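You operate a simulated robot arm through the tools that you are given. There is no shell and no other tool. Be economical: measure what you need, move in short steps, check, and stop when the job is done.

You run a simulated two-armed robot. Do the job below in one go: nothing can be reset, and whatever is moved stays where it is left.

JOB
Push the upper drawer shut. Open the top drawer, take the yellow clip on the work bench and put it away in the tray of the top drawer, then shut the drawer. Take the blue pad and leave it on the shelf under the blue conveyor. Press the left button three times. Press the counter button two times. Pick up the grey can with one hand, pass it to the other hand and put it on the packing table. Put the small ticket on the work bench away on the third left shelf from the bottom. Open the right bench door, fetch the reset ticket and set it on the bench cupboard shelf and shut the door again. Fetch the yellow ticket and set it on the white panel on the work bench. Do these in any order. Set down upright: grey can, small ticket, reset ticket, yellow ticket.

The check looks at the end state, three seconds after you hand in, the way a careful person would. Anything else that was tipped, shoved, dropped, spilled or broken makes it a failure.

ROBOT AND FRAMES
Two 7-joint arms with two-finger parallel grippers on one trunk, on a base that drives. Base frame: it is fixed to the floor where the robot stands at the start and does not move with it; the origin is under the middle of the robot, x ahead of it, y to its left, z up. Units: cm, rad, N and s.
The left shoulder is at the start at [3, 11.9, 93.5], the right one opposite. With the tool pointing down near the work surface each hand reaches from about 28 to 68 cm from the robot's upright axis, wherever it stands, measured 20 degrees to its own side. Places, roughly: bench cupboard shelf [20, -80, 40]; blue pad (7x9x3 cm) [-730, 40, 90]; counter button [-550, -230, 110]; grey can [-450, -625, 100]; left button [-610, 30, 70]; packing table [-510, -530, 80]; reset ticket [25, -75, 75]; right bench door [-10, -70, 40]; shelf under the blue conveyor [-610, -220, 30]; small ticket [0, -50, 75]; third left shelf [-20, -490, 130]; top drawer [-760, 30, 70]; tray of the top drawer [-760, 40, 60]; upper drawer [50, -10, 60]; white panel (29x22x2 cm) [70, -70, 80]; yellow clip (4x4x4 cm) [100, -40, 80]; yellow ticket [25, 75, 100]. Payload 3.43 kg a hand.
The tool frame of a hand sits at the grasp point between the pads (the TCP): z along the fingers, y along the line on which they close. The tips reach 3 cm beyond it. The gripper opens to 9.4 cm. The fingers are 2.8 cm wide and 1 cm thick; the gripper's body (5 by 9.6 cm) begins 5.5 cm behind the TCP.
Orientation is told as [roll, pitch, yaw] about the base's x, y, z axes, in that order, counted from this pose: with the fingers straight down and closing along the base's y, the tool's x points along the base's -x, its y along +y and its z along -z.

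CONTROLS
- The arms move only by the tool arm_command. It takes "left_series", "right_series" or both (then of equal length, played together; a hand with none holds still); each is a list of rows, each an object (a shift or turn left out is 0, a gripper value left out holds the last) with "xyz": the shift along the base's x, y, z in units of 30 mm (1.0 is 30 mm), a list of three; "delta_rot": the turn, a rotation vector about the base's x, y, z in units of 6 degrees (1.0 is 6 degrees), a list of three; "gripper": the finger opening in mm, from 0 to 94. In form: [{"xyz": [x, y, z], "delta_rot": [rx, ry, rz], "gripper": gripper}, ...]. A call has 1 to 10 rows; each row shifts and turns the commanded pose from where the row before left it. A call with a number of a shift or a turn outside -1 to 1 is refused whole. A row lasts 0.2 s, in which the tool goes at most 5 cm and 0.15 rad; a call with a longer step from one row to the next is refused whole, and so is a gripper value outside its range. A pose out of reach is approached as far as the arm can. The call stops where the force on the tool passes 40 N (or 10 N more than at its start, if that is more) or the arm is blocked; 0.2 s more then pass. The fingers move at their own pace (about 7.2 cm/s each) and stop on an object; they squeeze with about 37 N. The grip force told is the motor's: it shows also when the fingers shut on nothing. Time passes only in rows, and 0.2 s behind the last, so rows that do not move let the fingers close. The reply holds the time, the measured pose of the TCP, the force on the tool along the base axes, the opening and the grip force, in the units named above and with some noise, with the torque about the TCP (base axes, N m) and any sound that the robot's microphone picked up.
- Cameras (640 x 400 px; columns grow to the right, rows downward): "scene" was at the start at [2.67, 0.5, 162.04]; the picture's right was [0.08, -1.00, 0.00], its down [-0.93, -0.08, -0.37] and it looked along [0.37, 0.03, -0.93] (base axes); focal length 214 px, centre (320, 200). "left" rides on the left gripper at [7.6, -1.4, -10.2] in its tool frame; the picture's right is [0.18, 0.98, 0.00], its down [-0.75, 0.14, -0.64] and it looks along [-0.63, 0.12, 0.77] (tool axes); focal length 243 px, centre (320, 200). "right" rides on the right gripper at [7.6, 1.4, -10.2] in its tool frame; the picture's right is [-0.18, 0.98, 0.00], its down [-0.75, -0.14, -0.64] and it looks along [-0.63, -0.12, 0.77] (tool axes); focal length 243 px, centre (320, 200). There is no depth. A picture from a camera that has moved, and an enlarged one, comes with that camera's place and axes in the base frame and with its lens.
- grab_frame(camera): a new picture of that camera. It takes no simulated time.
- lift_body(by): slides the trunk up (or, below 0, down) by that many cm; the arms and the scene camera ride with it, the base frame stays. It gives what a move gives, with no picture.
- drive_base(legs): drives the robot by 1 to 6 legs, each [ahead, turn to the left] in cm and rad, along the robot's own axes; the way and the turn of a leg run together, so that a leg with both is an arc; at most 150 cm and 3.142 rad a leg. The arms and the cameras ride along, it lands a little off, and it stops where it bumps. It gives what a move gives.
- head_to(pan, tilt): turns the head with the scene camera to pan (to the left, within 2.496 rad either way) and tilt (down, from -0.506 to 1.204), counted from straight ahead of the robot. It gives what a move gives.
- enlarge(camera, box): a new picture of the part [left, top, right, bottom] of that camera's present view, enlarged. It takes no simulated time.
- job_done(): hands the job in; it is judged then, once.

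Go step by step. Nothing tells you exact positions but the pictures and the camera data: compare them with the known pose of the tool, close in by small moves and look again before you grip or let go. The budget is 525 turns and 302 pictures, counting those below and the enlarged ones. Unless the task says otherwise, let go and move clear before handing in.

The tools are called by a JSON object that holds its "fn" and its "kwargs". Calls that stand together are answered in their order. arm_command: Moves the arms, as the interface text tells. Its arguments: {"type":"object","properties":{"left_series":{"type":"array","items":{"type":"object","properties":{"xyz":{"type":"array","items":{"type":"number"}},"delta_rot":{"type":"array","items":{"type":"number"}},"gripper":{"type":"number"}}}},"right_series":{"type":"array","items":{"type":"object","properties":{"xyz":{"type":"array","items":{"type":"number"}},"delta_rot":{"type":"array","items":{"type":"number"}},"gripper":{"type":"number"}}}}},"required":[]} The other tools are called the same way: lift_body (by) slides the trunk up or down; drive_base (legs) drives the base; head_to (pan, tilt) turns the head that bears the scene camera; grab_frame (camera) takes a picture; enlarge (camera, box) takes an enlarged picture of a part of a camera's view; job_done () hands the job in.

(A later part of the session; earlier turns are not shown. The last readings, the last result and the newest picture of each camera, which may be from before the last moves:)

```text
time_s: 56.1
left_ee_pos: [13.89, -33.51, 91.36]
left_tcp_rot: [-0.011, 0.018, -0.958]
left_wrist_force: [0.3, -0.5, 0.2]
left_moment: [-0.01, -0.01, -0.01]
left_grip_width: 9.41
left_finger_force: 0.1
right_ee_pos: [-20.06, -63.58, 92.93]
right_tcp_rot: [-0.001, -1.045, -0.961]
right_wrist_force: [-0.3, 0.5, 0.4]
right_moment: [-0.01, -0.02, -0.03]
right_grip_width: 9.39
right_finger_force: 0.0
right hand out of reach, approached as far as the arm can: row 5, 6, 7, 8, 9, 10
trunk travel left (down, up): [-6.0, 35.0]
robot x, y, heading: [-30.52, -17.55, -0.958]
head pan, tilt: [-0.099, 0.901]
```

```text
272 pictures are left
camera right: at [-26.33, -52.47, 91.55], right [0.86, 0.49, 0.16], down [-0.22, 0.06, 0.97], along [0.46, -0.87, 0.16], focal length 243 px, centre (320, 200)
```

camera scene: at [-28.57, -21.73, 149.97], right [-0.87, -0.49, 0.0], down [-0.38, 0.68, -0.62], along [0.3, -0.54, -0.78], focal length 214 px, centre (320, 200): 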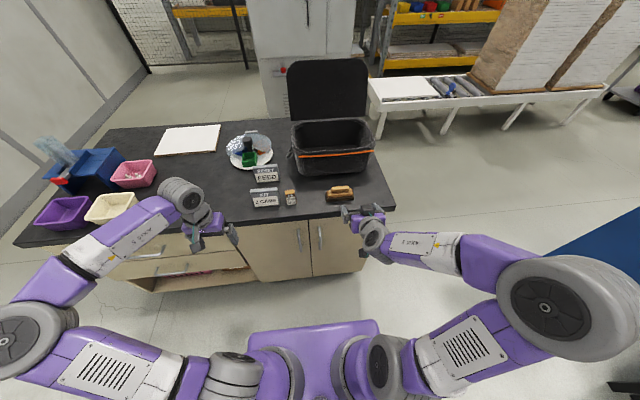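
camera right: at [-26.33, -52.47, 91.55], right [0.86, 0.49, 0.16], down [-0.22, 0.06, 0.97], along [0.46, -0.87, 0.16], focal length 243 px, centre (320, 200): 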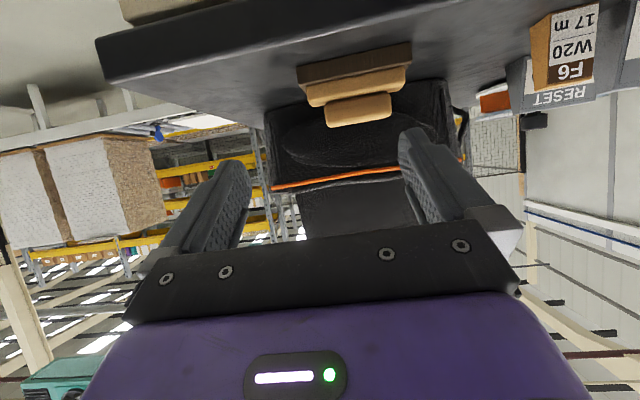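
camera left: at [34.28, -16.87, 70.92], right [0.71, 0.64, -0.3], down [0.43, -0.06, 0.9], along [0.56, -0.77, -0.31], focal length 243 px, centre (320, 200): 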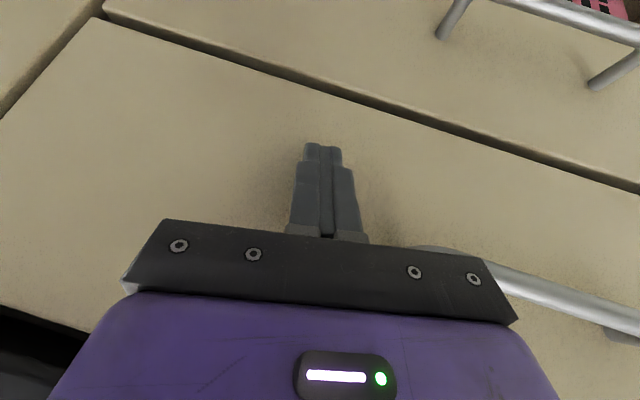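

The gripper is tilted 60° forward. Moving it down in front of the right handle.

{"fn": "arm_command", "kwargs": {"right_series": [{"xyz": [0.3, 0.1, -0.95]}, {"xyz": [0.3, 0.1, -0.95]}, {"xyz": [0.3, 0.1, -0.95]}, {"xyz": [0.3, 0.1, -0.95]}, {"xyz": [0.3, 0.1, -0.95]}, {"xyz": [0.3, 0.1, -0.95]}, {"xyz": [0.3, 0.1, -0.95]}, {"xyz": [0.3, 0.1, -0.95]}, {"xyz": [0.3, 0.1, -0.95]}, {"xyz": [0.3, 0.1, -0.95]}]}}

{"fn": "grab_frame", "kwargs": {"camera": "right"}}

{"fn": "grab_frame", "kwargs": {"camera": "scene"}}

```text
time_s: 58.3
left_ee_pos: [13.87, -33.36, 91.44]
left_tcp_rot: [-0.012, 0.017, -0.957]
left_wrist_force: [0.2, -0.7, 0.1]
left_moment: [0.05, 0.02, 0.0]
left_grip_width: 9.39
left_finger_force: 0.1
right_ee_pos: [-11.38, -63.85, 73.12]
right_tcp_rot: [0.007, -1.053, -0.969]
right_wrist_force: [-8.4, 5.6, 16.3]
right_moment: [0.35, -0.73, 0.43]
right_grip_width: 9.24
right_finger_force: 0.1
right hand out of reach, approached as far as the arm can: row 1, 7, 8, 9, 10
trunk travel left (down, up): [-6.0, 35.0]
robot x, y, heading: [-30.45, -17.65, -0.968]
head pan, tilt: [-0.099, 0.901]
stopped in row 10 (right hand): the force on the tool passed its limit at 72 N (the readings are from after the stop); the commanded pose is now the measured one
```

```text
271 pictures are left
camera right: at [-17.55, -52.6, 71.68], right [0.86, 0.49, 0.16], down [-0.23, 0.07, 0.97], along [0.46, -0.87, 0.17], focal length 243 px, centre (320, 200)
```

right: 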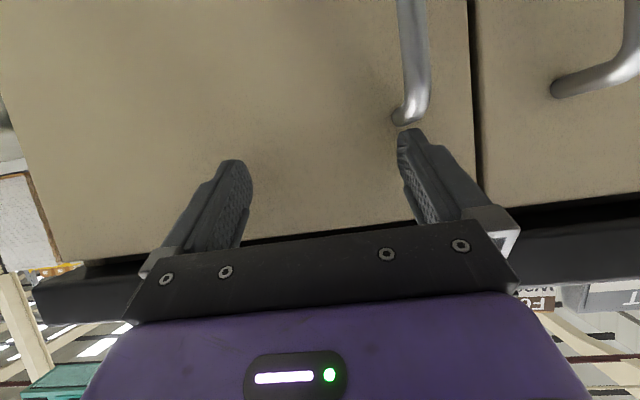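

```text
270 pictures are left
camera scene: at [-28.71, -21.64, 149.99], right [-0.87, -0.49, 0.0], down [-0.38, 0.68, -0.62], along [0.3, -0.54, -0.78], focal length 214 px, centre (320, 200)
```

scene: 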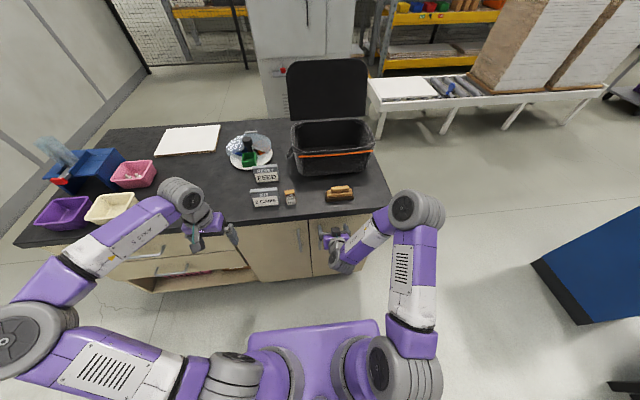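

The left finger touched the top of the handle. I'll back the base off and align the gripper around the bar.

{"fn": "drive_base", "kwargs": {"legs": [[-10, 0]]}}

{"fn": "arm_command", "kwargs": {"right_series": [{"xyz": [0.61, 0.43, 0]}, {"xyz": [0.61, 0.43, -0.5]}, {"xyz": [0, 0, -1]}, {"xyz": [0, 0, -1]}, {"xyz": [0, 0, -1]}]}}

{"fn": "grab_frame", "kwargs": {"camera": "right"}}

```text
time_s: 59.4
left_ee_pos: [8.23, -25.03, 91.46]
left_tcp_rot: [-0.01, 0.018, -0.955]
left_wrist_force: [0.4, 0.9, 0.0]
left_moment: [0.01, -0.06, 0.02]
left_grip_width: 9.41
left_finger_force: 0.0
right_ee_pos: [-16.97, -55.45, 73.04]
right_tcp_rot: [0.003, -1.049, -0.961]
right_wrist_force: [0.6, -0.1, 0.6]
right_moment: [-0.03, 0.04, -0.03]
right_grip_width: 9.38
right_finger_force: 0.1
trunk travel left (down, up): [-6.0, 35.0]
robot x, y, heading: [-36.47, -9.22, -0.958]
head pan, tilt: [-0.099, 0.901]
```

```text
time_s: 60.6
left_ee_pos: [8.2, -25.17, 91.53]
left_tcp_rot: [-0.013, 0.017, -0.954]
left_wrist_force: [1.0, 0.0, 0.8]
left_moment: [-0.02, -0.04, 0.0]
left_grip_width: 9.4
left_finger_force: 0.0
right_ee_pos: [-13.18, -52.94, 62.56]
right_tcp_rot: [0.003, -1.046, -0.964]
right_wrist_force: [-0.1, -0.3, -0.3]
right_moment: [-0.03, 0.0, 0.0]
right_grip_width: 9.41
right_finger_force: 0.0
trunk travel left (down, up): [-6.0, 35.0]
robot x, y, heading: [-36.72, -9.37, -0.961]
head pan, tilt: [-0.099, 0.901]
```

```text
269 pictures are left
camera right: at [-19.51, -41.74, 61.1], right [0.86, 0.49, 0.16], down [-0.22, 0.07, 0.97], along [0.46, -0.87, 0.16], focal length 243 px, centre (320, 200)
```

right: 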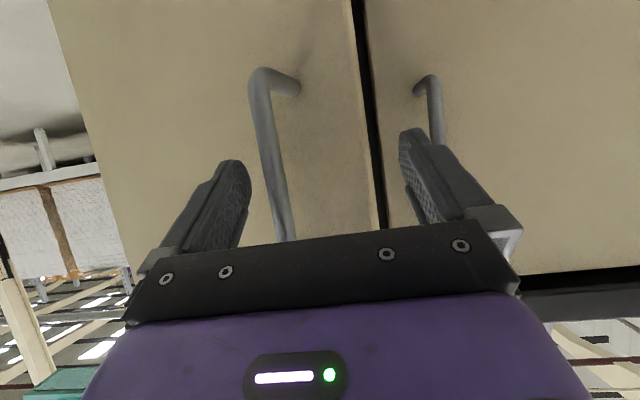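

The handle's geometry looks inconsistent with a closed door; the door may already have been pulled ajar. Checking from the head.

{"fn": "enlarge", "kwargs": {"camera": "scene", "box": [220, 130, 460, 280]}}

```text
2.67 times, centred on (340, 205) of scene
camera zoom: at [-34.3, -13.47, 149.97], right [-0.87, -0.49, 0.0], down [-0.38, 0.68, -0.62], along [0.3, -0.54, -0.78], focal length 572 px, centre (267, 187)
```

zoom: 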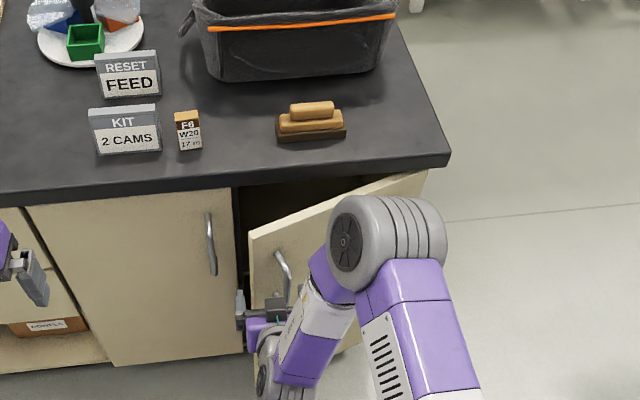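

The door is already ajar about 30° (my finger hooked the handle). I'll close the fingers, slip inside the door's free edge, and sweep it open.

{"fn": "arm_command", "kwargs": {"right_series": [{"xyz": [0.64, 0.45, 0], "gripper": 0}, {"xyz": [0.64, 0.45, 0]}, {"xyz": [0.64, 0.45, 0]}, {"xyz": [0.574, -0.82, 0]}, {"xyz": [0.574, -0.82, 0]}, {"xyz": [0.2, -0.3, 0]}]}}

{"fn": "grab_frame", "kwargs": {"camera": "right"}}

{"fn": "enlarge", "kwargs": {"camera": "scene", "box": [220, 130, 460, 280]}}

```text
time_s: 61.2
left_ee_pos: [8.17, -25.27, 91.43]
left_tcp_rot: [-0.012, 0.017, -0.955]
left_wrist_force: [-0.2, 1.4, 0.2]
left_moment: [0.0, 0.02, 0.0]
left_grip_width: 9.43
left_finger_force: 0.1
right_ee_pos: [-11.36, -52.06, 62.55]
right_tcp_rot: [-0.025, -1.058, -0.966]
right_wrist_force: [0.6, -0.1, 0.0]
right_moment: [-0.01, -0.02, 0.02]
right_grip_width: 2.14
right_finger_force: 0.2
trunk travel left (down, up): [-6.0, 35.0]
robot x, y, heading: [-36.03, -9.33, -0.961]
head pan, tilt: [-0.099, 0.901]
stopped in row 2 (right hand): the force on the tool passed its limit at 45 N (the readings are from after the stop); the commanded pose is now the measured one
```

```text
267 pictures are left
camera right: at [-17.36, -40.73, 61.0], right [0.87, 0.47, 0.15], down [-0.21, 0.09, 0.97], along [0.44, -0.88, 0.17], focal length 243 px, centre (320, 200)
```

right: 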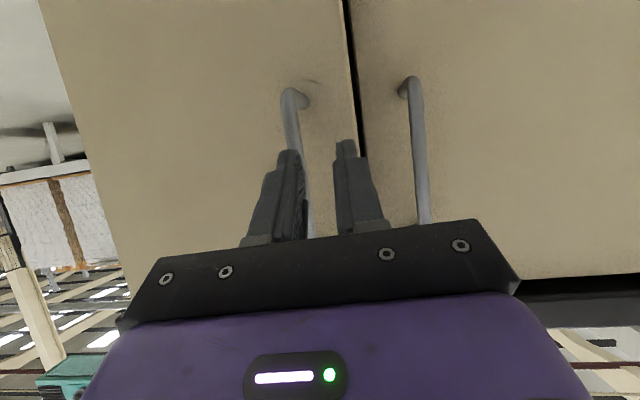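

```text
2.67 times, centred on (340, 205) of scene
camera zoom: at [-34.29, -13.36, 149.98], right [-0.87, -0.49, 0.0], down [-0.38, 0.68, -0.62], along [0.3, -0.54, -0.78], focal length 572 px, centre (267, 187)
```

zoom: 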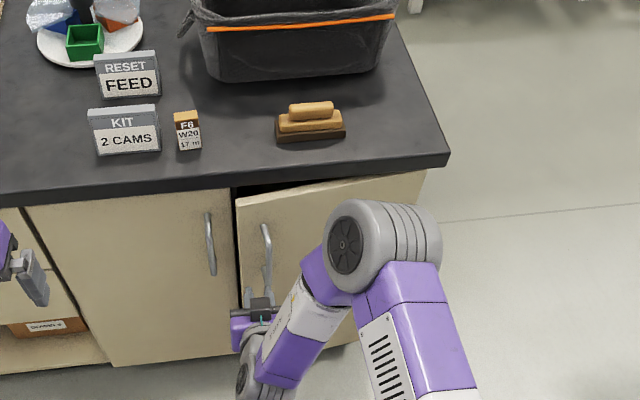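

The bar seems to be between the fingers. I'll finish closing to check.

{"fn": "arm_command", "kwargs": {"right_series": [{"gripper": 0}, {}, {}, {}]}}

{"fn": "grab_frame", "kwargs": {"camera": "right"}}

```text
time_s: 62.2
left_ee_pos: [8.25, -25.26, 91.39]
left_tcp_rot: [-0.01, 0.018, -0.956]
left_wrist_force: [-0.2, -0.4, -1.0]
left_moment: [-0.01, -0.01, -0.02]
left_grip_width: 9.41
left_finger_force: 0.0
right_ee_pos: [-11.42, -52.14, 62.53]
right_tcp_rot: [-0.026, -1.057, -0.97]
right_wrist_force: [1.0, 1.2, -0.1]
right_moment: [0.02, -0.01, -0.02]
right_grip_width: 0.0
right_finger_force: 32.7
trunk travel left (down, up): [-6.0, 35.0]
robot x, y, heading: [-36.44, -9.54, -0.965]
head pan, tilt: [-0.099, 0.901]
```

```text
265 pictures are left
camera right: at [-17.45, -40.88, 60.94], right [0.87, 0.47, 0.15], down [-0.21, 0.09, 0.97], along [0.44, -0.88, 0.17], focal length 243 px, centre (320, 200)
```

right: 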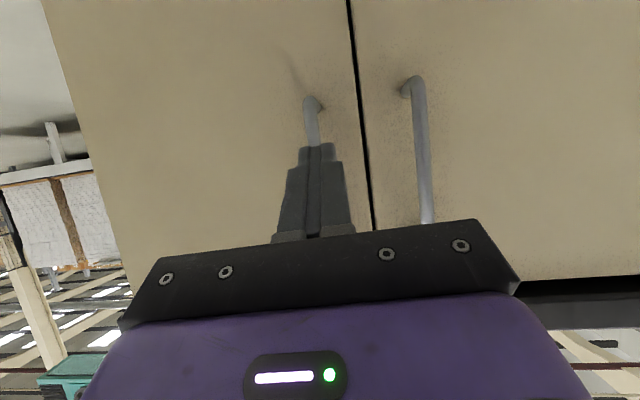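

{"fn": "arm_command", "kwargs": {"right_series": [{"gripper": 94}, {}, {}, {}, {"xyz": [0.35, -0.9, 0]}, {"xyz": [0.45, -0.9, 0]}]}}

{"fn": "grab_frame", "kwargs": {"camera": "right"}}

```text
time_s: 63.6
left_ee_pos: [8.14, -25.3, 91.4]
left_tcp_rot: [-0.009, 0.018, -0.957]
left_wrist_force: [0.8, 0.7, -0.2]
left_moment: [0.04, 0.02, 0.0]
left_grip_width: 9.41
left_finger_force: 0.1
right_ee_pos: [-9.19, -57.53, 62.4]
right_tcp_rot: [-0.025, -1.057, -0.966]
right_wrist_force: [0.8, -0.6, -0.4]
right_moment: [0.04, 0.02, -0.01]
right_grip_width: 9.4
right_finger_force: 0.0
trunk travel left (down, up): [-6.0, 35.0]
robot x, y, heading: [-36.22, -9.29, -0.96]
head pan, tilt: [-0.099, 0.901]
```

```text
264 pictures are left
camera right: at [-15.19, -46.34, 60.92], right [0.87, 0.47, 0.15], down [-0.21, 0.09, 0.97], along [0.44, -0.88, 0.17], focal length 243 px, centre (320, 200)
```

right: 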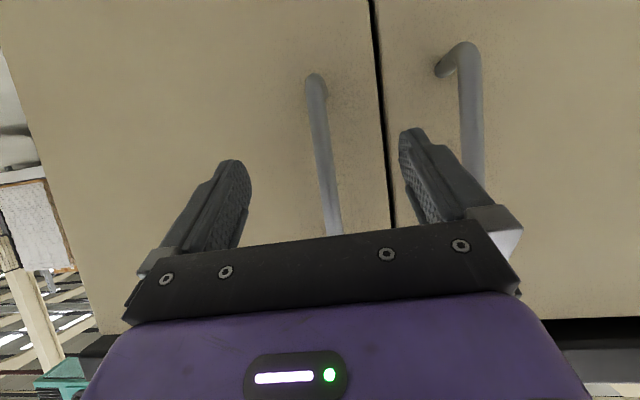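

{"fn": "arm_command", "kwargs": {"right_series": [{"xyz": [0.45, -0.68, 0]}, {"xyz": [0.45, -0.68, 0]}, {"gripper": 0}, {}, {}, {}, {}]}}

{"fn": "grab_frame", "kwargs": {"camera": "right"}}

```text
time_s: 64.2
left_ee_pos: [8.37, -25.28, 91.27]
left_tcp_rot: [-0.013, 0.017, -0.956]
left_wrist_force: [0.2, 0.0, -0.4]
left_moment: [0.05, 0.04, 0.03]
left_grip_width: 9.41
left_finger_force: 0.1
right_ee_pos: [-6.48, -60.78, 62.14]
right_tcp_rot: [-0.018, -1.045, -0.958]
right_wrist_force: [0.9, 7.7, 2.6]
right_moment: [0.06, -0.17, 0.71]
right_grip_width: 6.22
right_finger_force: 1.9
trunk travel left (down, up): [-6.0, 35.0]
robot x, y, heading: [-36.28, -9.27, -0.96]
head pan, tilt: [-0.099, 0.901]
stopped in row 3 (right hand): the force on the tool passed its limit at 51 N (the readings are from after the stop); the commanded pose is now the measured one
```

```text
263 pictures are left
camera right: at [-12.66, -49.51, 60.77], right [0.87, 0.48, 0.15], down [-0.21, 0.07, 0.98], along [0.45, -0.88, 0.16], focal length 243 px, centre (320, 200)
```

right: 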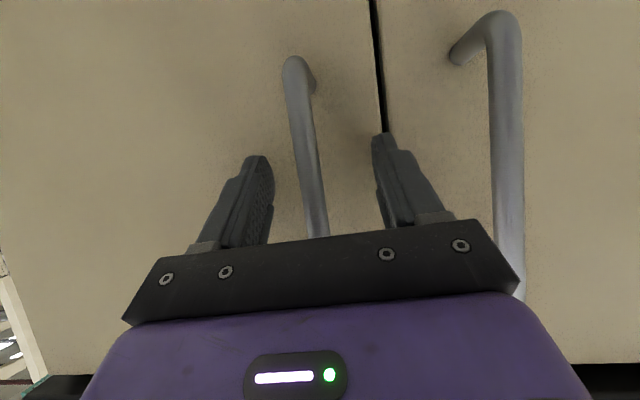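

{"fn": "arm_command", "kwargs": {"right_series": [{"gripper": 0}, {}, {}, {}, {}]}}

{"fn": "grab_frame", "kwargs": {"camera": "right"}}

```text
time_s: 65.4
left_ee_pos: [8.1, -25.35, 91.41]
left_tcp_rot: [-0.011, 0.018, -0.957]
left_wrist_force: [0.5, -1.0, 0.2]
left_moment: [-0.01, -0.02, 0.04]
left_grip_width: 9.36
left_finger_force: 0.0
right_ee_pos: [-6.89, -61.05, 62.28]
right_tcp_rot: [-0.021, -1.048, -0.964]
right_wrist_force: [-6.3, -6.5, -0.3]
right_moment: [0.57, -0.89, 0.01]
right_grip_width: 1.63
right_finger_force: 45.3
trunk travel left (down, up): [-6.0, 35.0]
robot x, y, heading: [-36.37, -9.71, -0.963]
head pan, tilt: [-0.099, 0.901]
```

```text
262 pictures are left
camera right: at [-12.83, -49.73, 60.79], right [0.87, 0.47, 0.15], down [-0.21, 0.08, 0.98], along [0.45, -0.88, 0.16], focal length 243 px, centre (320, 200)
```

right: 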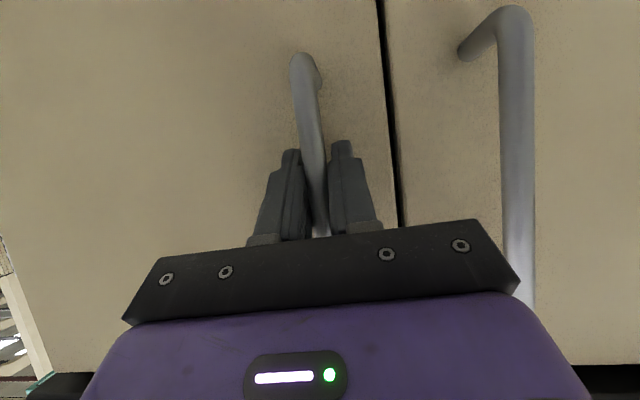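

Handle gripped. Pulling along the arc.

{"fn": "arm_command", "kwargs": {"right_series": [{"xyz": [-0.73, 0.68, 0], "delta_rot": [0, 0, 0.6]}, {"xyz": [-0.77, 0.64, 0], "delta_rot": [0, 0, 0.7]}, {"xyz": [-0.82, 0.57, 0], "delta_rot": [0, 0, 0.7]}, {"xyz": [-0.87, 0.5, 0], "delta_rot": [0, 0, 0.7]}, {"xyz": [-0.9, 0.42, 0], "delta_rot": [0, 0, 0.7]}, {"xyz": [-0.94, 0.34, 0], "delta_rot": [0, 0, 0.7]}, {"xyz": [-0.96, 0.26, 0], "delta_rot": [0, 0, 0.7]}]}}

{"fn": "grab_frame", "kwargs": {"camera": "scene"}}

```text
time_s: 65.8
left_ee_pos: [8.29, -25.31, 91.56]
left_tcp_rot: [-0.013, 0.021, -0.958]
left_wrist_force: [-0.1, 0.1, -0.4]
left_moment: [0.05, -0.02, 0.02]
left_grip_width: 9.43
left_finger_force: 0.1
right_ee_pos: [-8.44, -59.49, 62.26]
right_tcp_rot: [0.034, -1.052, -0.983]
right_wrist_force: [0.1, -1.5, 5.8]
right_moment: [0.12, 1.63, -0.16]
right_grip_width: 1.67
right_finger_force: 45.0
right hand out of reach, approached as far as the arm can: row 2
trunk travel left (down, up): [-6.0, 35.0]
robot x, y, heading: [-36.14, -9.48, -0.967]
head pan, tilt: [-0.099, 0.901]
stopped in row 2 (right hand): the force on the tool passed its limit at 46 N (the readings are from after the stop); the commanded pose is now the measured one
```

```text
261 pictures are left
camera scene: at [-34.3, -13.58, 149.97], right [-0.87, -0.49, 0.0], down [-0.38, 0.68, -0.62], along [0.3, -0.54, -0.78], focal length 214 px, centre (320, 200)
```

scene: 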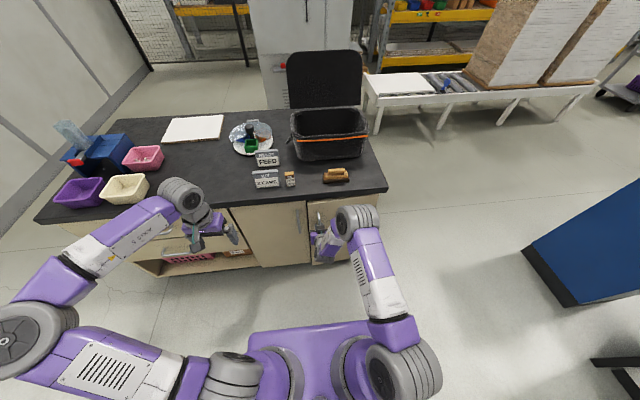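

Yawing hits the arm's limit; I'll pull by driving back instead.

{"fn": "drive_base", "kwargs": {"legs": [[-13, -0.03]]}}

{"fn": "enlarge", "kwargs": {"camera": "scene", "box": [220, 130, 460, 280]}}

```text
time_s: 66.8
left_ee_pos: [4.54, -21.19, 91.48]
left_tcp_rot: [-0.014, 0.017, -0.977]
left_wrist_force: [-0.1, 0.3, -0.2]
left_moment: [0.01, 0.05, 0.01]
left_grip_width: 9.39
left_finger_force: 0.0
right_ee_pos: [-13.58, -55.81, 62.27]
right_tcp_rot: [0.019, -1.056, -1.014]
right_wrist_force: [0.3, 0.9, 1.2]
right_moment: [0.24, 0.68, -0.19]
right_grip_width: 1.62
right_finger_force: 45.4
trunk travel left (down, up): [-6.0, 35.0]
robot x, y, heading: [-39.9, -4.71, -0.98]
head pan, tilt: [-0.099, 0.901]
stopped in leg 1: the force on the tool passed its limit at 48 N (the readings are from after the stop); the commanded pose is now the measured one
```

```text
2.67 times, centred on (340, 205) of scene
camera zoom: at [-37.87, -8.6, 149.98], right [-0.88, -0.47, 0.0], down [-0.37, 0.69, -0.62], along [0.29, -0.55, -0.78], focal length 572 px, centre (267, 187)
```

zoom: 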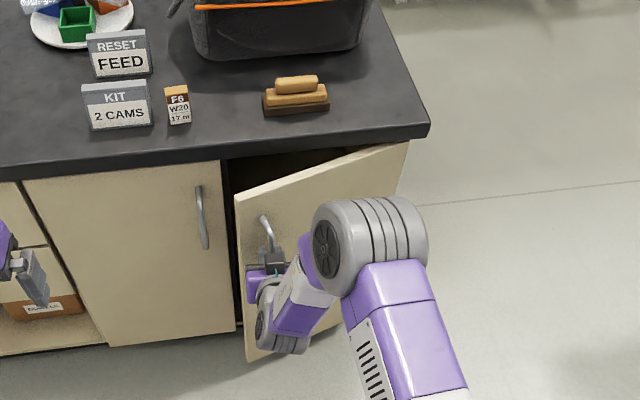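

{"fn": "arm_command", "kwargs": {"right_series": [{"xyz": [-0.6, 0.35, 0]}, {"xyz": [-0.6, 0.32, 0]}, {"xyz": [-0.62, 0.3, 0]}, {"xyz": [-0.63, 0.26, 0]}, {"xyz": [-0.64, 0.22, 0]}]}}

{"fn": "enlarge", "kwargs": {"camera": "scene", "box": [220, 130, 460, 280]}}

```text
time_s: 67.6
left_ee_pos: [4.5, -21.29, 91.43]
left_tcp_rot: [-0.01, 0.016, -0.977]
left_wrist_force: [0.1, -0.2, 0.1]
left_moment: [0.0, 0.0, -0.01]
left_grip_width: 9.41
left_finger_force: 0.0
right_ee_pos: [-18.66, -53.65, 62.4]
right_tcp_rot: [-0.016, -1.058, -1.023]
right_wrist_force: [-2.9, -6.6, -7.1]
right_moment: [0.01, -0.08, -0.1]
right_grip_width: 1.62
right_finger_force: 45.3
right hand out of reach, approached as far as the arm can: row 2, 3
trunk travel left (down, up): [-6.0, 35.0]
robot x, y, heading: [-39.63, -4.67, -0.987]
head pan, tilt: [-0.099, 0.901]
stopped in row 3 (right hand): the force on the tool passed its limit at 47 N (the readings are from after the stop); the commanded pose is now the measured one
```

```text
2.67 times, centred on (340, 205) of scene
camera zoom: at [-37.85, -8.67, 149.96], right [-0.88, -0.47, 0.0], down [-0.37, 0.69, -0.62], along [0.29, -0.55, -0.78], focal length 572 px, centre (267, 187)
```

zoom: 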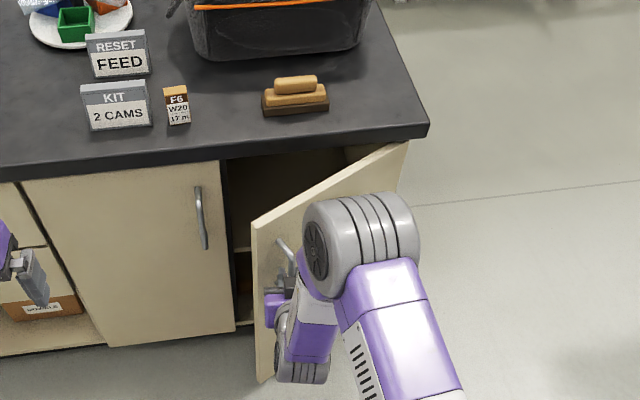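

Door is open about 35°. Release, pull the right hand back and up; the left hand will then sweep the door from inside.

{"fn": "arm_command", "kwargs": {"right_series": [{"gripper": 94}, {}, {}, {"xyz": [-0.5, 0.7, 0.5]}, {"xyz": [-0.5, 0.7, 0.5]}, {"xyz": [-0.5, 0.7, 0.5]}]}}

{"fn": "arm_command", "kwargs": {"right_series": [{"xyz": [-0.2, 0, 1]}, {"xyz": [-0.3, -0.2, 1]}, {"xyz": [-0.3, -0.2, 1]}, {"xyz": [-0.3, -0.2, 1]}, {"xyz": [-0.5, -0.3, 1]}, {"xyz": [-0.5, -0.3, 1]}, {"xyz": [-0.5, -0.3, 1]}, {"xyz": [-0.5, -0.3, 1]}]}}

{"fn": "grab_frame", "kwargs": {"camera": "scene"}}

```text
time_s: 69.0
left_ee_pos: [4.48, -21.31, 91.42]
left_tcp_rot: [-0.015, 0.018, -0.978]
left_wrist_force: [0.3, 0.6, -0.8]
left_moment: [-0.02, 0.0, -0.02]
left_grip_width: 9.41
left_finger_force: 0.1
right_ee_pos: [-22.95, -47.18, 67.05]
right_tcp_rot: [-0.01, -1.062, -1.024]
right_wrist_force: [0.0, 0.4, -0.1]
right_moment: [-0.02, 0.0, -0.01]
right_grip_width: 9.4
right_finger_force: 0.0
trunk travel left (down, up): [-6.0, 35.0]
robot x, y, heading: [-39.8, -3.98, -0.983]
head pan, tilt: [-0.099, 0.901]
```

```text
time_s: 70.8
left_ee_pos: [4.33, -21.19, 91.38]
left_tcp_rot: [-0.013, 0.017, -0.977]
left_wrist_force: [0.3, 0.5, -0.6]
left_moment: [-0.02, -0.02, -0.02]
left_grip_width: 9.41
left_finger_force: 0.0
right_ee_pos: [-31.67, -53.19, 90.92]
right_tcp_rot: [-0.008, -1.06, -1.022]
right_wrist_force: [0.3, 0.9, 0.6]
right_moment: [0.01, 0.01, 0.01]
right_grip_width: 9.42
right_finger_force: 0.1
right hand out of reach, approached as far as the arm can: row 5
trunk travel left (down, up): [-6.0, 35.0]
robot x, y, heading: [-40.07, -4.68, -0.981]
head pan, tilt: [-0.099, 0.901]
```

```text
258 pictures are left
camera scene: at [-37.92, -8.59, 149.97], right [-0.88, -0.47, 0.0], down [-0.37, 0.69, -0.62], along [0.29, -0.55, -0.78], focal length 214 px, centre (320, 200)
```

scene: 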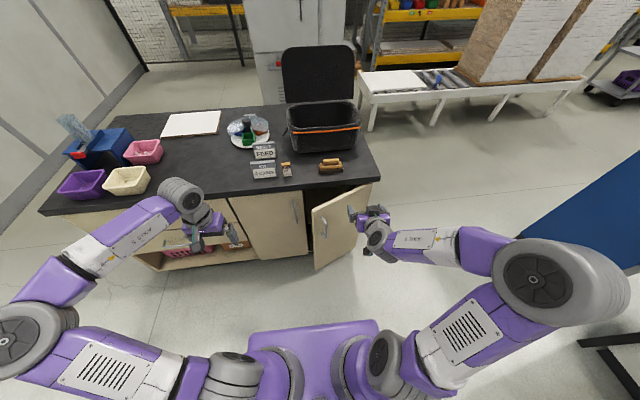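

Now the left hand goes down into the gap inside the door edge.

{"fn": "arm_command", "kwargs": {"left_series": [{"xyz": [-0.2, -0.97, 0], "gripper": 0}, {"xyz": [-0.2, -0.97, 0]}, {"xyz": [-0.2, -0.97, 0]}, {"xyz": [-0.2, -0.97, 0]}, {"xyz": [-0.2, -0.97, 0]}, {"xyz": [-0.2, -0.97, 0]}, {"xyz": [-0.2, -0.97, 0]}, {"xyz": [-0.2, -0.97, 0]}, {"xyz": [-0.3, -0.97, 0]}, {"xyz": [-0.3, -0.97, 0]}]}}

{"fn": "arm_command", "kwargs": {"left_series": [{"xyz": [-0.2, -0.97, -0.5]}, {"xyz": [0, 0, -1]}, {"xyz": [0, 0, -1]}, {"xyz": [0, 0, -1]}, {"xyz": [0, 0, -1]}, {"xyz": [0, 0, -1]}, {"xyz": [0, 0, -1]}]}}

{"fn": "grab_frame", "kwargs": {"camera": "scene"}}

{"fn": "grab_frame", "kwargs": {"camera": "left"}}

```text
time_s: 73.0
left_ee_pos: [2.91, -29.17, 91.46]
left_tcp_rot: [-0.011, 0.017, -0.977]
left_wrist_force: [0.6, -0.1, -0.2]
left_moment: [0.0, -0.03, -0.03]
left_grip_width: 0.0
left_finger_force: 33.3
left hand out of reach, approached as far as the arm can: row 3, 4, 5, 6, 7, 8, 9, 10
right_ee_pos: [-31.7, -53.19, 90.81]
right_tcp_rot: [-0.009, -1.061, -1.023]
right_wrist_force: [0.1, 0.0, 0.0]
right_moment: [0.01, -0.02, -0.01]
right_grip_width: 9.42
right_finger_force: 0.1
trunk travel left (down, up): [-6.0, 35.0]
robot x, y, heading: [-39.76, -4.69, -0.988]
head pan, tilt: [-0.099, 0.901]
```

```text
time_s: 74.6
left_ee_pos: [2.8, -29.14, 71.45]
left_tcp_rot: [-0.012, 0.017, -0.977]
left_wrist_force: [-0.1, 0.4, -0.4]
left_moment: [0.03, 0.0, 0.01]
left_grip_width: 0.01
left_finger_force: 33.0
left hand out of reach, approached as far as the arm can: row 1
right_ee_pos: [-31.82, -53.23, 90.71]
right_tcp_rot: [-0.01, -1.061, -1.024]
right_wrist_force: [-0.6, -0.2, -0.2]
right_moment: [0.04, 0.01, 0.02]
right_grip_width: 9.43
right_finger_force: 0.1
trunk travel left (down, up): [-6.0, 35.0]
robot x, y, heading: [-39.88, -4.52, -0.981]
head pan, tilt: [-0.099, 0.901]
```

```text
257 pictures are left
camera scene: at [-37.89, -8.65, 149.97], right [-0.88, -0.47, 0.0], down [-0.37, 0.69, -0.62], along [0.29, -0.55, -0.78], focal length 214 px, centre (320, 200)
```

scene: 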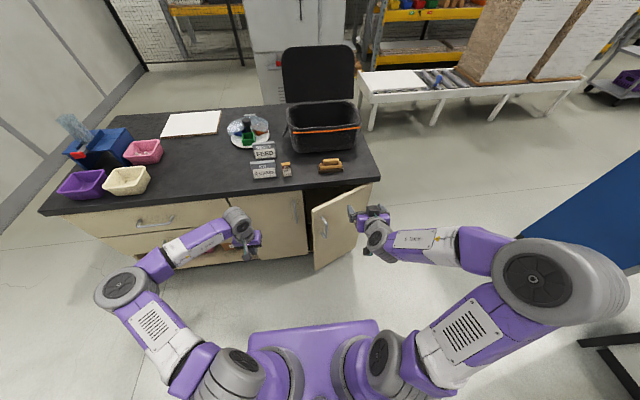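

```text
256 pictures are left
camera left: at [-2.41, -23.7, 81.69], right [0.71, 0.7, -0.01], down [0.55, -0.55, 0.63], along [0.44, -0.45, -0.78], focal length 243 px, centre (320, 200)
```

left: 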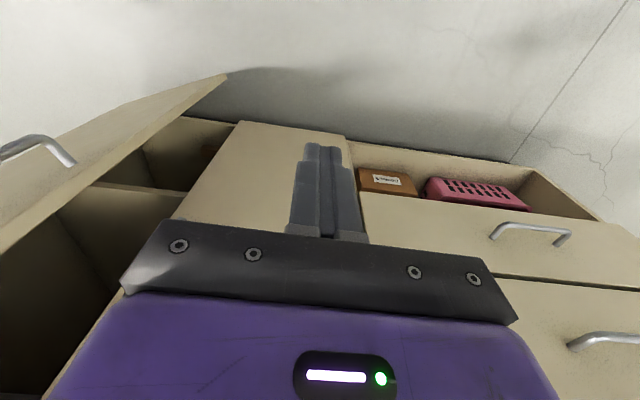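

The left arm cannot cross that far. I'll use the right hand instead: move left aside, and route the right hand into the gap.

{"fn": "arm_command", "kwargs": {"left_series": [{"xyz": [0.8, 0.57, 0.8]}, {"xyz": [0.8, 0.57, 0.8]}, {"xyz": [0.8, 0.57, 0.8]}, {"xyz": [0.8, 0.57, 0.8]}, {"xyz": [0, 0, 0.8]}, {"xyz": [0, 0, 0.8]}, {"xyz": [0, 0, 0.8]}, {"xyz": [0, 0, 0.8]}], "right_series": [{"xyz": [0.82, 0.57, 0], "gripper": 0}, {"xyz": [0.82, 0.57, 0]}, {"xyz": [0.82, 0.57, 0]}, {"xyz": [0.82, 0.57, 0]}, {"xyz": [0.82, 0.57, 0]}, {"xyz": [0.82, 0.57, 0]}, {"xyz": [0.82, 0.57, 0]}, {"xyz": [0.82, 0.57, 0]}]}}

{"fn": "arm_command", "kwargs": {"right_series": [{"xyz": [0, 0, -1]}, {"xyz": [0, 0, -1]}, {"xyz": [0, 0, -1]}, {"xyz": [0, 0, -1]}, {"xyz": [0, 0, -1]}, {"xyz": [0, 0, -1]}, {"xyz": [0, 0, -1]}, {"xyz": [0, 0, -1]}, {"xyz": [0, 0, -1]}]}}

{"fn": "grab_frame", "kwargs": {"camera": "right"}}

{"fn": "grab_frame", "kwargs": {"camera": "scene"}}

```text
time_s: 76.4
left_ee_pos: [12.58, -22.43, 90.6]
left_tcp_rot: [-0.011, 0.017, -0.977]
left_wrist_force: [0.0, -0.2, 0.5]
left_moment: [0.0, 0.02, -0.01]
left_grip_width: 0.0
left_finger_force: 32.5
right_ee_pos: [-11.82, -39.51, 90.82]
right_tcp_rot: [-0.012, -1.061, -1.019]
right_wrist_force: [-0.1, 0.4, -0.2]
right_moment: [-0.01, 0.0, -0.01]
right_grip_width: 0.0
right_finger_force: 32.8
trunk travel left (down, up): [-6.0, 35.0]
robot x, y, heading: [-39.68, -4.52, -0.976]
head pan, tilt: [-0.099, 0.901]
```

```text
time_s: 78.4
left_ee_pos: [12.57, -22.45, 90.47]
left_tcp_rot: [-0.012, 0.017, -0.977]
left_wrist_force: [0.8, 0.5, -1.2]
left_moment: [0.01, -0.01, -0.02]
left_grip_width: 0.0
left_finger_force: 33.0
right_ee_pos: [-11.96, -39.67, 63.63]
right_tcp_rot: [-0.008, -1.062, -1.023]
right_wrist_force: [0.4, 0.4, 0.6]
right_moment: [0.02, 0.0, -0.02]
right_grip_width: 0.0
right_finger_force: 33.6
trunk travel left (down, up): [-6.0, 35.0]
robot x, y, heading: [-40.01, -4.34, -0.98]
head pan, tilt: [-0.099, 0.901]
```

```text
255 pictures are left
camera right: at [-17.4, -28.06, 62.22], right [0.89, 0.43, 0.16], down [-0.22, 0.1, 0.97], along [0.4, -0.9, 0.18], focal length 243 px, centre (320, 200)
```

right: 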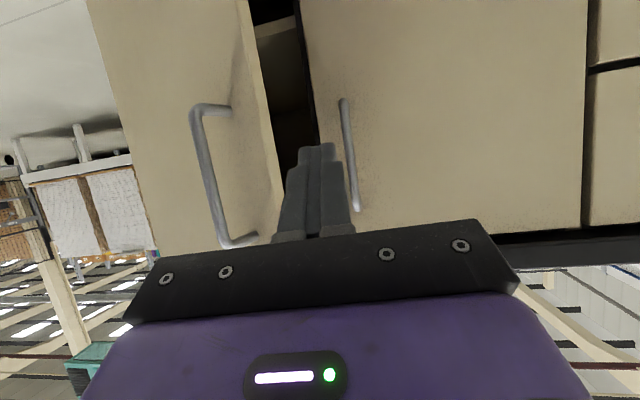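

```text
254 pictures are left
camera scene: at [-37.9, -8.65, 149.97], right [-0.88, -0.47, 0.0], down [-0.37, 0.69, -0.62], along [0.29, -0.55, -0.78], focal length 214 px, centre (320, 200)
```

scene: 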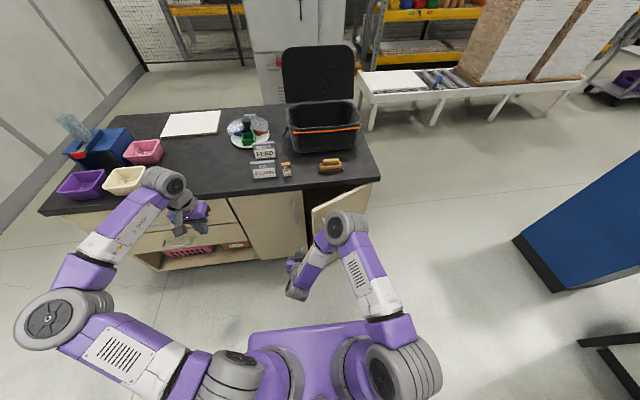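

The fingers face the gap. Go forward in and sweep the door open.

{"fn": "arm_command", "kwargs": {"right_series": [{"xyz": [0.574, -0.82, 0]}, {"xyz": [0.574, -0.82, 0]}, {"xyz": [0.574, -0.82, 0]}, {"xyz": [0.574, -0.82, 0]}, {"xyz": [0.4, -0.6, 0]}, {"xyz": [-0.82, -0.3, 0]}, {"xyz": [-0.85, -0.2, 0]}, {"xyz": [-0.9, 0.1, 0]}, {"xyz": [-0.9, 0.42, 0]}, {"xyz": [-0.94, 0.34, 0]}]}}

{"fn": "grab_frame", "kwargs": {"camera": "scene"}}

```text
time_s: 80.6
left_ee_pos: [12.46, -22.43, 90.51]
left_tcp_rot: [-0.01, 0.018, -0.978]
left_wrist_force: [-0.5, 0.7, 0.1]
left_moment: [0.0, -0.01, 0.01]
left_grip_width: 0.01
left_finger_force: 32.9
right_ee_pos: [-17.2, -50.26, 63.81]
right_tcp_rot: [-0.014, -1.061, -1.023]
right_wrist_force: [-0.2, 0.7, 0.8]
right_moment: [0.03, 0.02, 0.01]
right_grip_width: 0.03
right_finger_force: 32.4
trunk travel left (down, up): [-6.0, 35.0]
robot x, y, heading: [-39.73, -4.62, -0.984]
head pan, tilt: [-0.099, 0.901]
```

```text
253 pictures are left
camera scene: at [-37.87, -8.63, 149.97], right [-0.88, -0.47, 0.0], down [-0.37, 0.69, -0.62], along [0.29, -0.55, -0.78], focal length 214 px, centre (320, 200)
```

scene: 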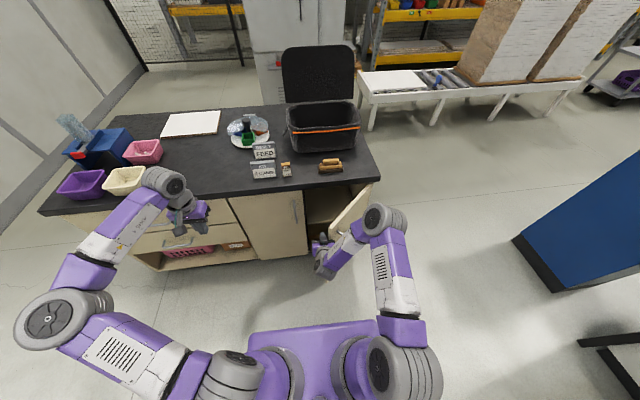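

{"fn": "arm_command", "kwargs": {"right_series": [{"xyz": [-1, 0.1, 0]}, {"xyz": [-1, 0.05, 0]}, {"xyz": [-1, 0, 0]}, {"xyz": [-1, -0.05, 0]}, {"xyz": [-1, -0.1, 0]}, {"xyz": [-1, -0.15, 0]}, {"xyz": [-0.97, -0.2, 0]}, {"xyz": [-0.95, -0.3, 0]}]}}

{"fn": "grab_frame", "kwargs": {"camera": "scene"}}

```text
time_s: 82.4
left_ee_pos: [12.52, -22.47, 90.49]
left_tcp_rot: [-0.011, 0.018, -0.977]
left_wrist_force: [-0.2, 0.7, 0.6]
left_moment: [0.01, 0.0, -0.01]
left_grip_width: 0.02
left_finger_force: 33.0
right_ee_pos: [-28.22, -43.31, 67.64]
right_tcp_rot: [-0.023, -1.061, -1.021]
right_wrist_force: [0.4, -0.3, -0.2]
right_moment: [0.0, 0.03, 0.0]
right_grip_width: 0.05
right_finger_force: 32.7
right hand out of reach, approached as far as the arm can: row 2, 3, 4, 5, 6, 7, 8
trunk travel left (down, up): [-6.0, 35.0]
robot x, y, heading: [-39.97, -4.4, -0.979]
head pan, tilt: [-0.099, 0.901]
```

```text
252 pictures are left
camera scene: at [-37.92, -8.64, 149.97], right [-0.88, -0.47, 0.0], down [-0.37, 0.69, -0.62], along [0.29, -0.55, -0.78], focal length 214 px, centre (320, 200)
```

scene: 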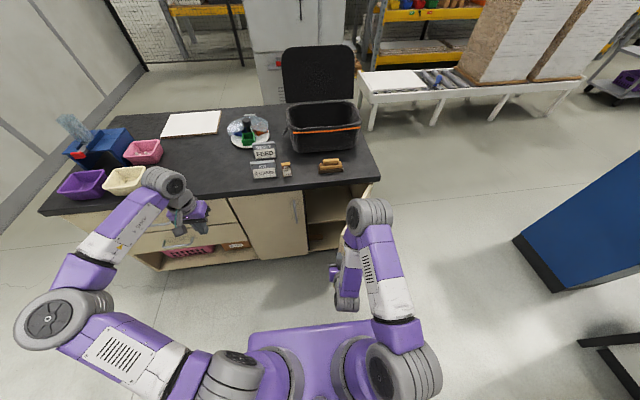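

{"fn": "arm_command", "kwargs": {"right_series": [{"xyz": [0, -0.95, 0]}, {"xyz": [-0.1, -0.95, 0]}, {"xyz": [-0.3, -0.9, 0]}, {"xyz": [-0.5, -0.8, 0]}, {"xyz": [-0.7, -0.6, 0]}, {"xyz": [-0.8, -0.5, 0]}]}}

{"fn": "grab_frame", "kwargs": {"camera": "scene"}}

{"fn": "grab_frame", "kwargs": {"camera": "right"}}

```text
time_s: 83.0
left_ee_pos: [12.6, -22.37, 90.59]
left_tcp_rot: [-0.011, 0.019, -0.975]
left_wrist_force: [-0.7, 0.7, 1.2]
left_moment: [0.03, 0.0, -0.01]
left_grip_width: 0.0
left_finger_force: 32.5
right_ee_pos: [-25.33, -45.29, 68.12]
right_tcp_rot: [0.009, -1.037, -1.013]
right_wrist_force: [0.4, 10.9, 8.6]
right_moment: [-0.24, -0.09, 0.16]
right_grip_width: 0.0
right_finger_force: 32.9
right hand out of reach, approached as far as the arm can: row 1, 2, 3
trunk travel left (down, up): [-6.0, 35.0]
robot x, y, heading: [-39.56, -4.32, -0.982]
head pan, tilt: [-0.099, 0.901]
stopped in row 3 (right hand): the force on the tool passed its limit at 51 N (the readings are from after the stop); the commanded pose is now the measured one
```

```text
251 pictures are left
camera scene: at [-37.95, -8.52, 149.99], right [-0.88, -0.47, 0.0], down [-0.37, 0.69, -0.62], along [0.29, -0.55, -0.78], focal length 214 px, centre (320, 200)
```

scene: 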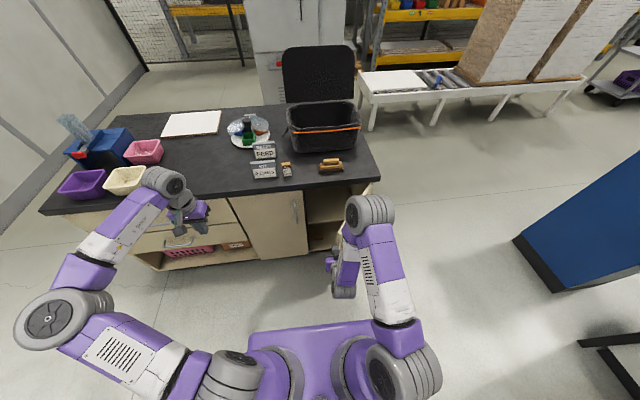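

```text
250 pictures are left
camera right: at [-31.12, -33.9, 66.91], right [0.88, 0.45, 0.16], down [-0.21, 0.07, 0.97], along [0.42, -0.89, 0.15], focal length 243 px, centre (320, 200)
```

right: 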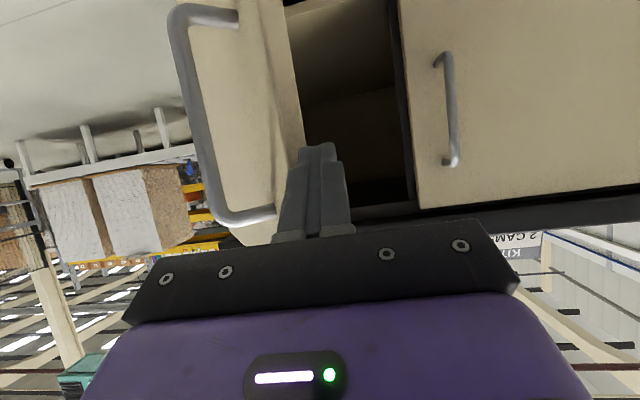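

{"fn": "arm_command", "kwargs": {"right_series": [{"xyz": [0.75, 0.65, 0]}, {"xyz": [0.82, 0.57, 0]}, {"xyz": [0.574, -0.82, 0]}, {"xyz": [0.574, -0.82, 0]}, {"xyz": [0.574, -0.82, 0]}, {"xyz": [0.574, -0.82, 0]}]}}

{"fn": "grab_frame", "kwargs": {"camera": "right"}}

```text
time_s: 84.5
left_ee_pos: [12.57, -22.33, 90.6]
left_tcp_rot: [-0.011, 0.017, -0.976]
left_wrist_force: [0.7, -0.7, 0.2]
left_moment: [0.0, -0.04, 0.0]
left_grip_width: 0.01
left_finger_force: 32.9
right_ee_pos: [-13.89, -51.56, 67.92]
right_tcp_rot: [0.002, -1.033, -1.014]
right_wrist_force: [-0.4, 0.1, -0.1]
right_moment: [0.0, -0.02, 0.0]
right_grip_width: 0.0
right_finger_force: 32.8
trunk travel left (down, up): [-6.0, 35.0]
robot x, y, heading: [-40.03, -4.6, -0.982]
head pan, tilt: [-0.099, 0.901]
```

```text
249 pictures are left
camera right: at [-19.59, -40.12, 66.83], right [0.88, 0.44, 0.16], down [-0.21, 0.07, 0.98], along [0.42, -0.89, 0.15], focal length 243 px, centre (320, 200)
```

right: 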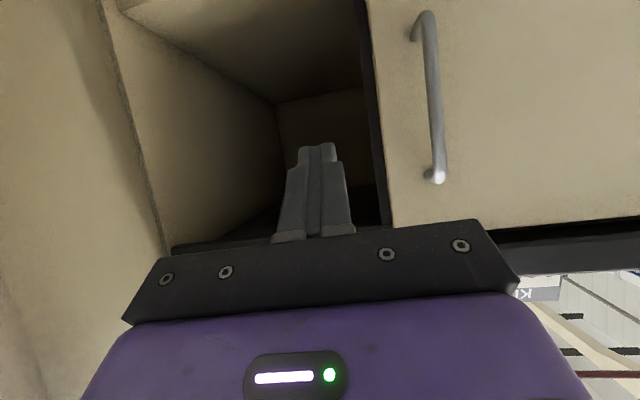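

{"fn": "arm_command", "kwargs": {"right_series": [{"xyz": [-0.82, -0.57, 0]}, {"xyz": [-0.82, -0.57, 0]}, {"xyz": [-0.82, -0.57, 0]}, {"xyz": [-0.82, -0.57, 0]}, {"xyz": [-0.82, -0.57, 0]}, {"xyz": [-0.82, -0.57, 0]}, {"xyz": [-0.82, -0.57, 0]}, {"xyz": [-0.82, -0.57, 0]}, {"xyz": [-0.82, -0.57, 0]}, {"xyz": [-0.82, -0.57, 0]}]}}

{"fn": "grab_frame", "kwargs": {"camera": "scene"}}

```text
time_s: 86.7
left_ee_pos: [12.52, -22.31, 90.55]
left_tcp_rot: [-0.014, 0.018, -0.976]
left_wrist_force: [-0.2, 0.2, -0.2]
left_moment: [0.01, -0.05, -0.01]
left_grip_width: 0.01
left_finger_force: 33.3
right_ee_pos: [-17.97, -54.37, 68.01]
right_tcp_rot: [0.002, -1.035, -1.014]
right_wrist_force: [0.6, 0.1, -0.7]
right_moment: [-0.01, 0.05, -0.01]
right_grip_width: 0.03
right_finger_force: 33.6
right hand out of reach, approached as far as the arm can: row 2, 3, 4, 5, 6, 7, 8, 9, 10
trunk travel left (down, up): [-6.0, 35.0]
robot x, y, heading: [-39.88, -4.59, -0.977]
head pan, tilt: [-0.099, 0.901]
```

```text
248 pictures are left
camera scene: at [-37.91, -8.59, 149.97], right [-0.88, -0.47, 0.0], down [-0.37, 0.69, -0.62], along [0.29, -0.55, -0.78], focal length 214 px, centre (320, 200)
```

scene: 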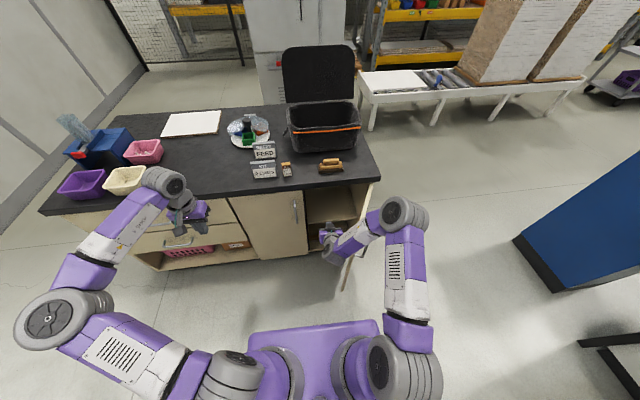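

The door is about 75° open. Next, withdraw the right hand, raise the trunk and shift the robot left and closer for the reset ticket.

{"fn": "arm_command", "kwargs": {"right_series": [{"xyz": [-0.5, 0.85, 0]}, {"xyz": [-0.5, 0.85, 0.2]}, {"xyz": [-0.5, 0.85, 0.5]}, {"xyz": [-0.2, 0.5, 1]}, {"xyz": [0, 0.3, 1]}, {"xyz": [0, 0, 1]}, {"xyz": [0, 0, 1]}, {"xyz": [0, 0, 1]}, {"xyz": [0, 0, 1]}]}}

{"fn": "lift_body", "kwargs": {"by": 14}}

{"fn": "grab_frame", "kwargs": {"camera": "scene"}}

```text
time_s: 88.7
left_ee_pos: [12.58, -22.31, 90.63]
left_tcp_rot: [-0.012, 0.017, -0.975]
left_wrist_force: [0.0, -0.1, 0.0]
left_moment: [-0.01, -0.01, 0.01]
left_grip_width: 0.0
left_finger_force: 33.1
right_ee_pos: [-22.41, -44.84, 88.08]
right_tcp_rot: [0.003, -1.033, -1.011]
right_wrist_force: [-0.4, -0.1, 0.5]
right_moment: [0.03, 0.0, 0.0]
right_grip_width: 0.0
right_finger_force: 33.1
right hand out of reach, approached as far as the arm can: row 7
trunk travel left (down, up): [-6.0, 35.0]
robot x, y, heading: [-39.65, -4.24, -0.985]
head pan, tilt: [-0.099, 0.901]
```

```text
time_s: 90.3
left_ee_pos: [12.59, -22.34, 104.62]
left_tcp_rot: [-0.012, 0.016, -0.975]
left_wrist_force: [-1.0, -0.6, -0.1]
left_moment: [0.01, 0.0, 0.02]
left_grip_width: 0.0
left_finger_force: 33.6
right_ee_pos: [-22.58, -44.9, 101.91]
right_tcp_rot: [0.002, -1.032, -1.015]
right_wrist_force: [-0.5, -0.9, -0.3]
right_moment: [0.01, 0.0, 0.01]
right_grip_width: 0.0
right_finger_force: 33.1
trunk travel left (down, up): [-20.0, 21.0]
robot x, y, heading: [-39.84, -4.51, -0.978]
head pan, tilt: [-0.099, 0.901]
```

```text
247 pictures are left
camera scene: at [-37.9, -8.6, 163.96], right [-0.88, -0.47, 0.0], down [-0.37, 0.69, -0.62], along [0.29, -0.55, -0.78], focal length 214 px, centre (320, 200)
```

scene: 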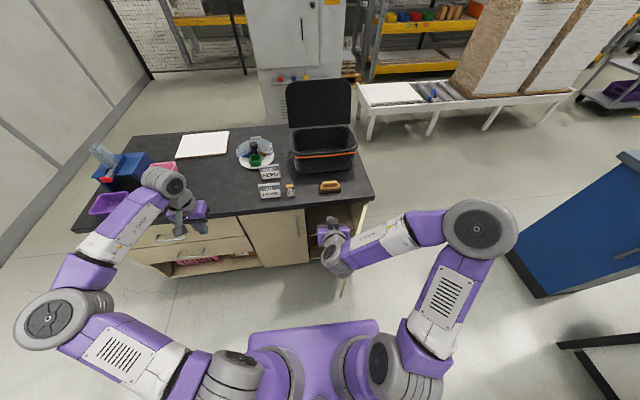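

{"fn": "drive_base", "kwargs": {"legs": [[0, 0.56], [28, 0], [0, -0.54]]}}

{"fn": "head_to", "kwargs": {"pan": -0.1, "tilt": 1.0}}

{"fn": "grab_frame", "kwargs": {"camera": "scene"}}

{"fn": "grab_frame", "kwargs": {"camera": "right"}}

```text
time_s: 95.3
left_ee_pos: [38.54, -31.55, 104.53]
left_tcp_rot: [-0.012, 0.018, -0.937]
left_wrist_force: [0.0, -1.3, 0.4]
left_moment: [0.0, -0.02, -0.02]
left_grip_width: 0.0
left_finger_force: 33.0
right_ee_pos: [4.29, -55.37, 102.06]
right_tcp_rot: [0.003, -1.034, -0.976]
right_wrist_force: [0.5, 0.1, 0.3]
right_moment: [-0.02, -0.03, 0.0]
right_grip_width: 0.0
right_finger_force: 32.8
trunk travel left (down, up): [-20.0, 21.0]
robot x, y, heading: [-14.76, -15.85, -0.938]
head pan, tilt: [-0.099, 0.901]
```

```text
time_s: 96.0
left_ee_pos: [38.48, -31.54, 104.54]
left_tcp_rot: [-0.014, 0.019, -0.937]
left_wrist_force: [-0.1, -0.8, -0.3]
left_moment: [0.01, -0.01, -0.02]
left_grip_width: 0.0
left_finger_force: 33.4
right_ee_pos: [4.3, -55.26, 102.09]
right_tcp_rot: [0.002, -1.034, -0.974]
right_wrist_force: [0.1, -0.1, 0.1]
right_moment: [0.02, 0.0, -0.01]
right_grip_width: 0.0
right_finger_force: 32.7
trunk travel left (down, up): [-20.0, 21.0]
robot x, y, heading: [-14.77, -15.83, -0.945]
head pan, tilt: [-0.099, 1.0]
```

```text
246 pictures are left
camera scene: at [-12.73, -19.28, 163.25], right [-0.86, -0.51, 0.0], down [-0.43, 0.73, -0.54], along [0.27, -0.47, -0.84], focal length 214 px, centre (320, 200)
```

scene: 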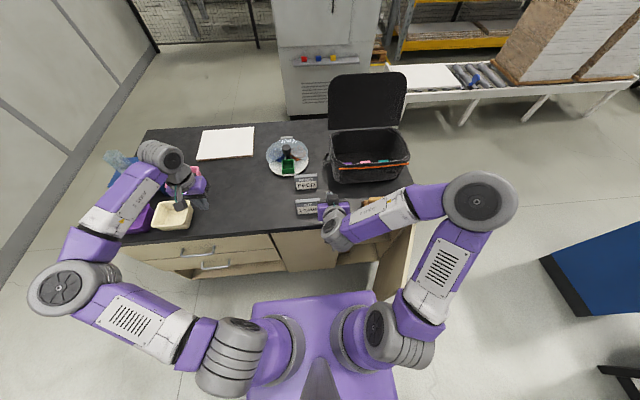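

```text
245 pictures are left
camera right: at [-1.86, -44.12, 100.83], right [0.87, 0.48, 0.16], down [-0.21, 0.06, 0.98], along [0.45, -0.88, 0.15], focal length 243 px, centre (320, 200)
```

right: 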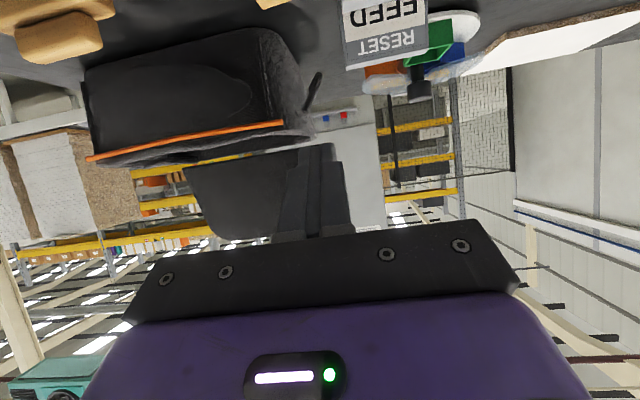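

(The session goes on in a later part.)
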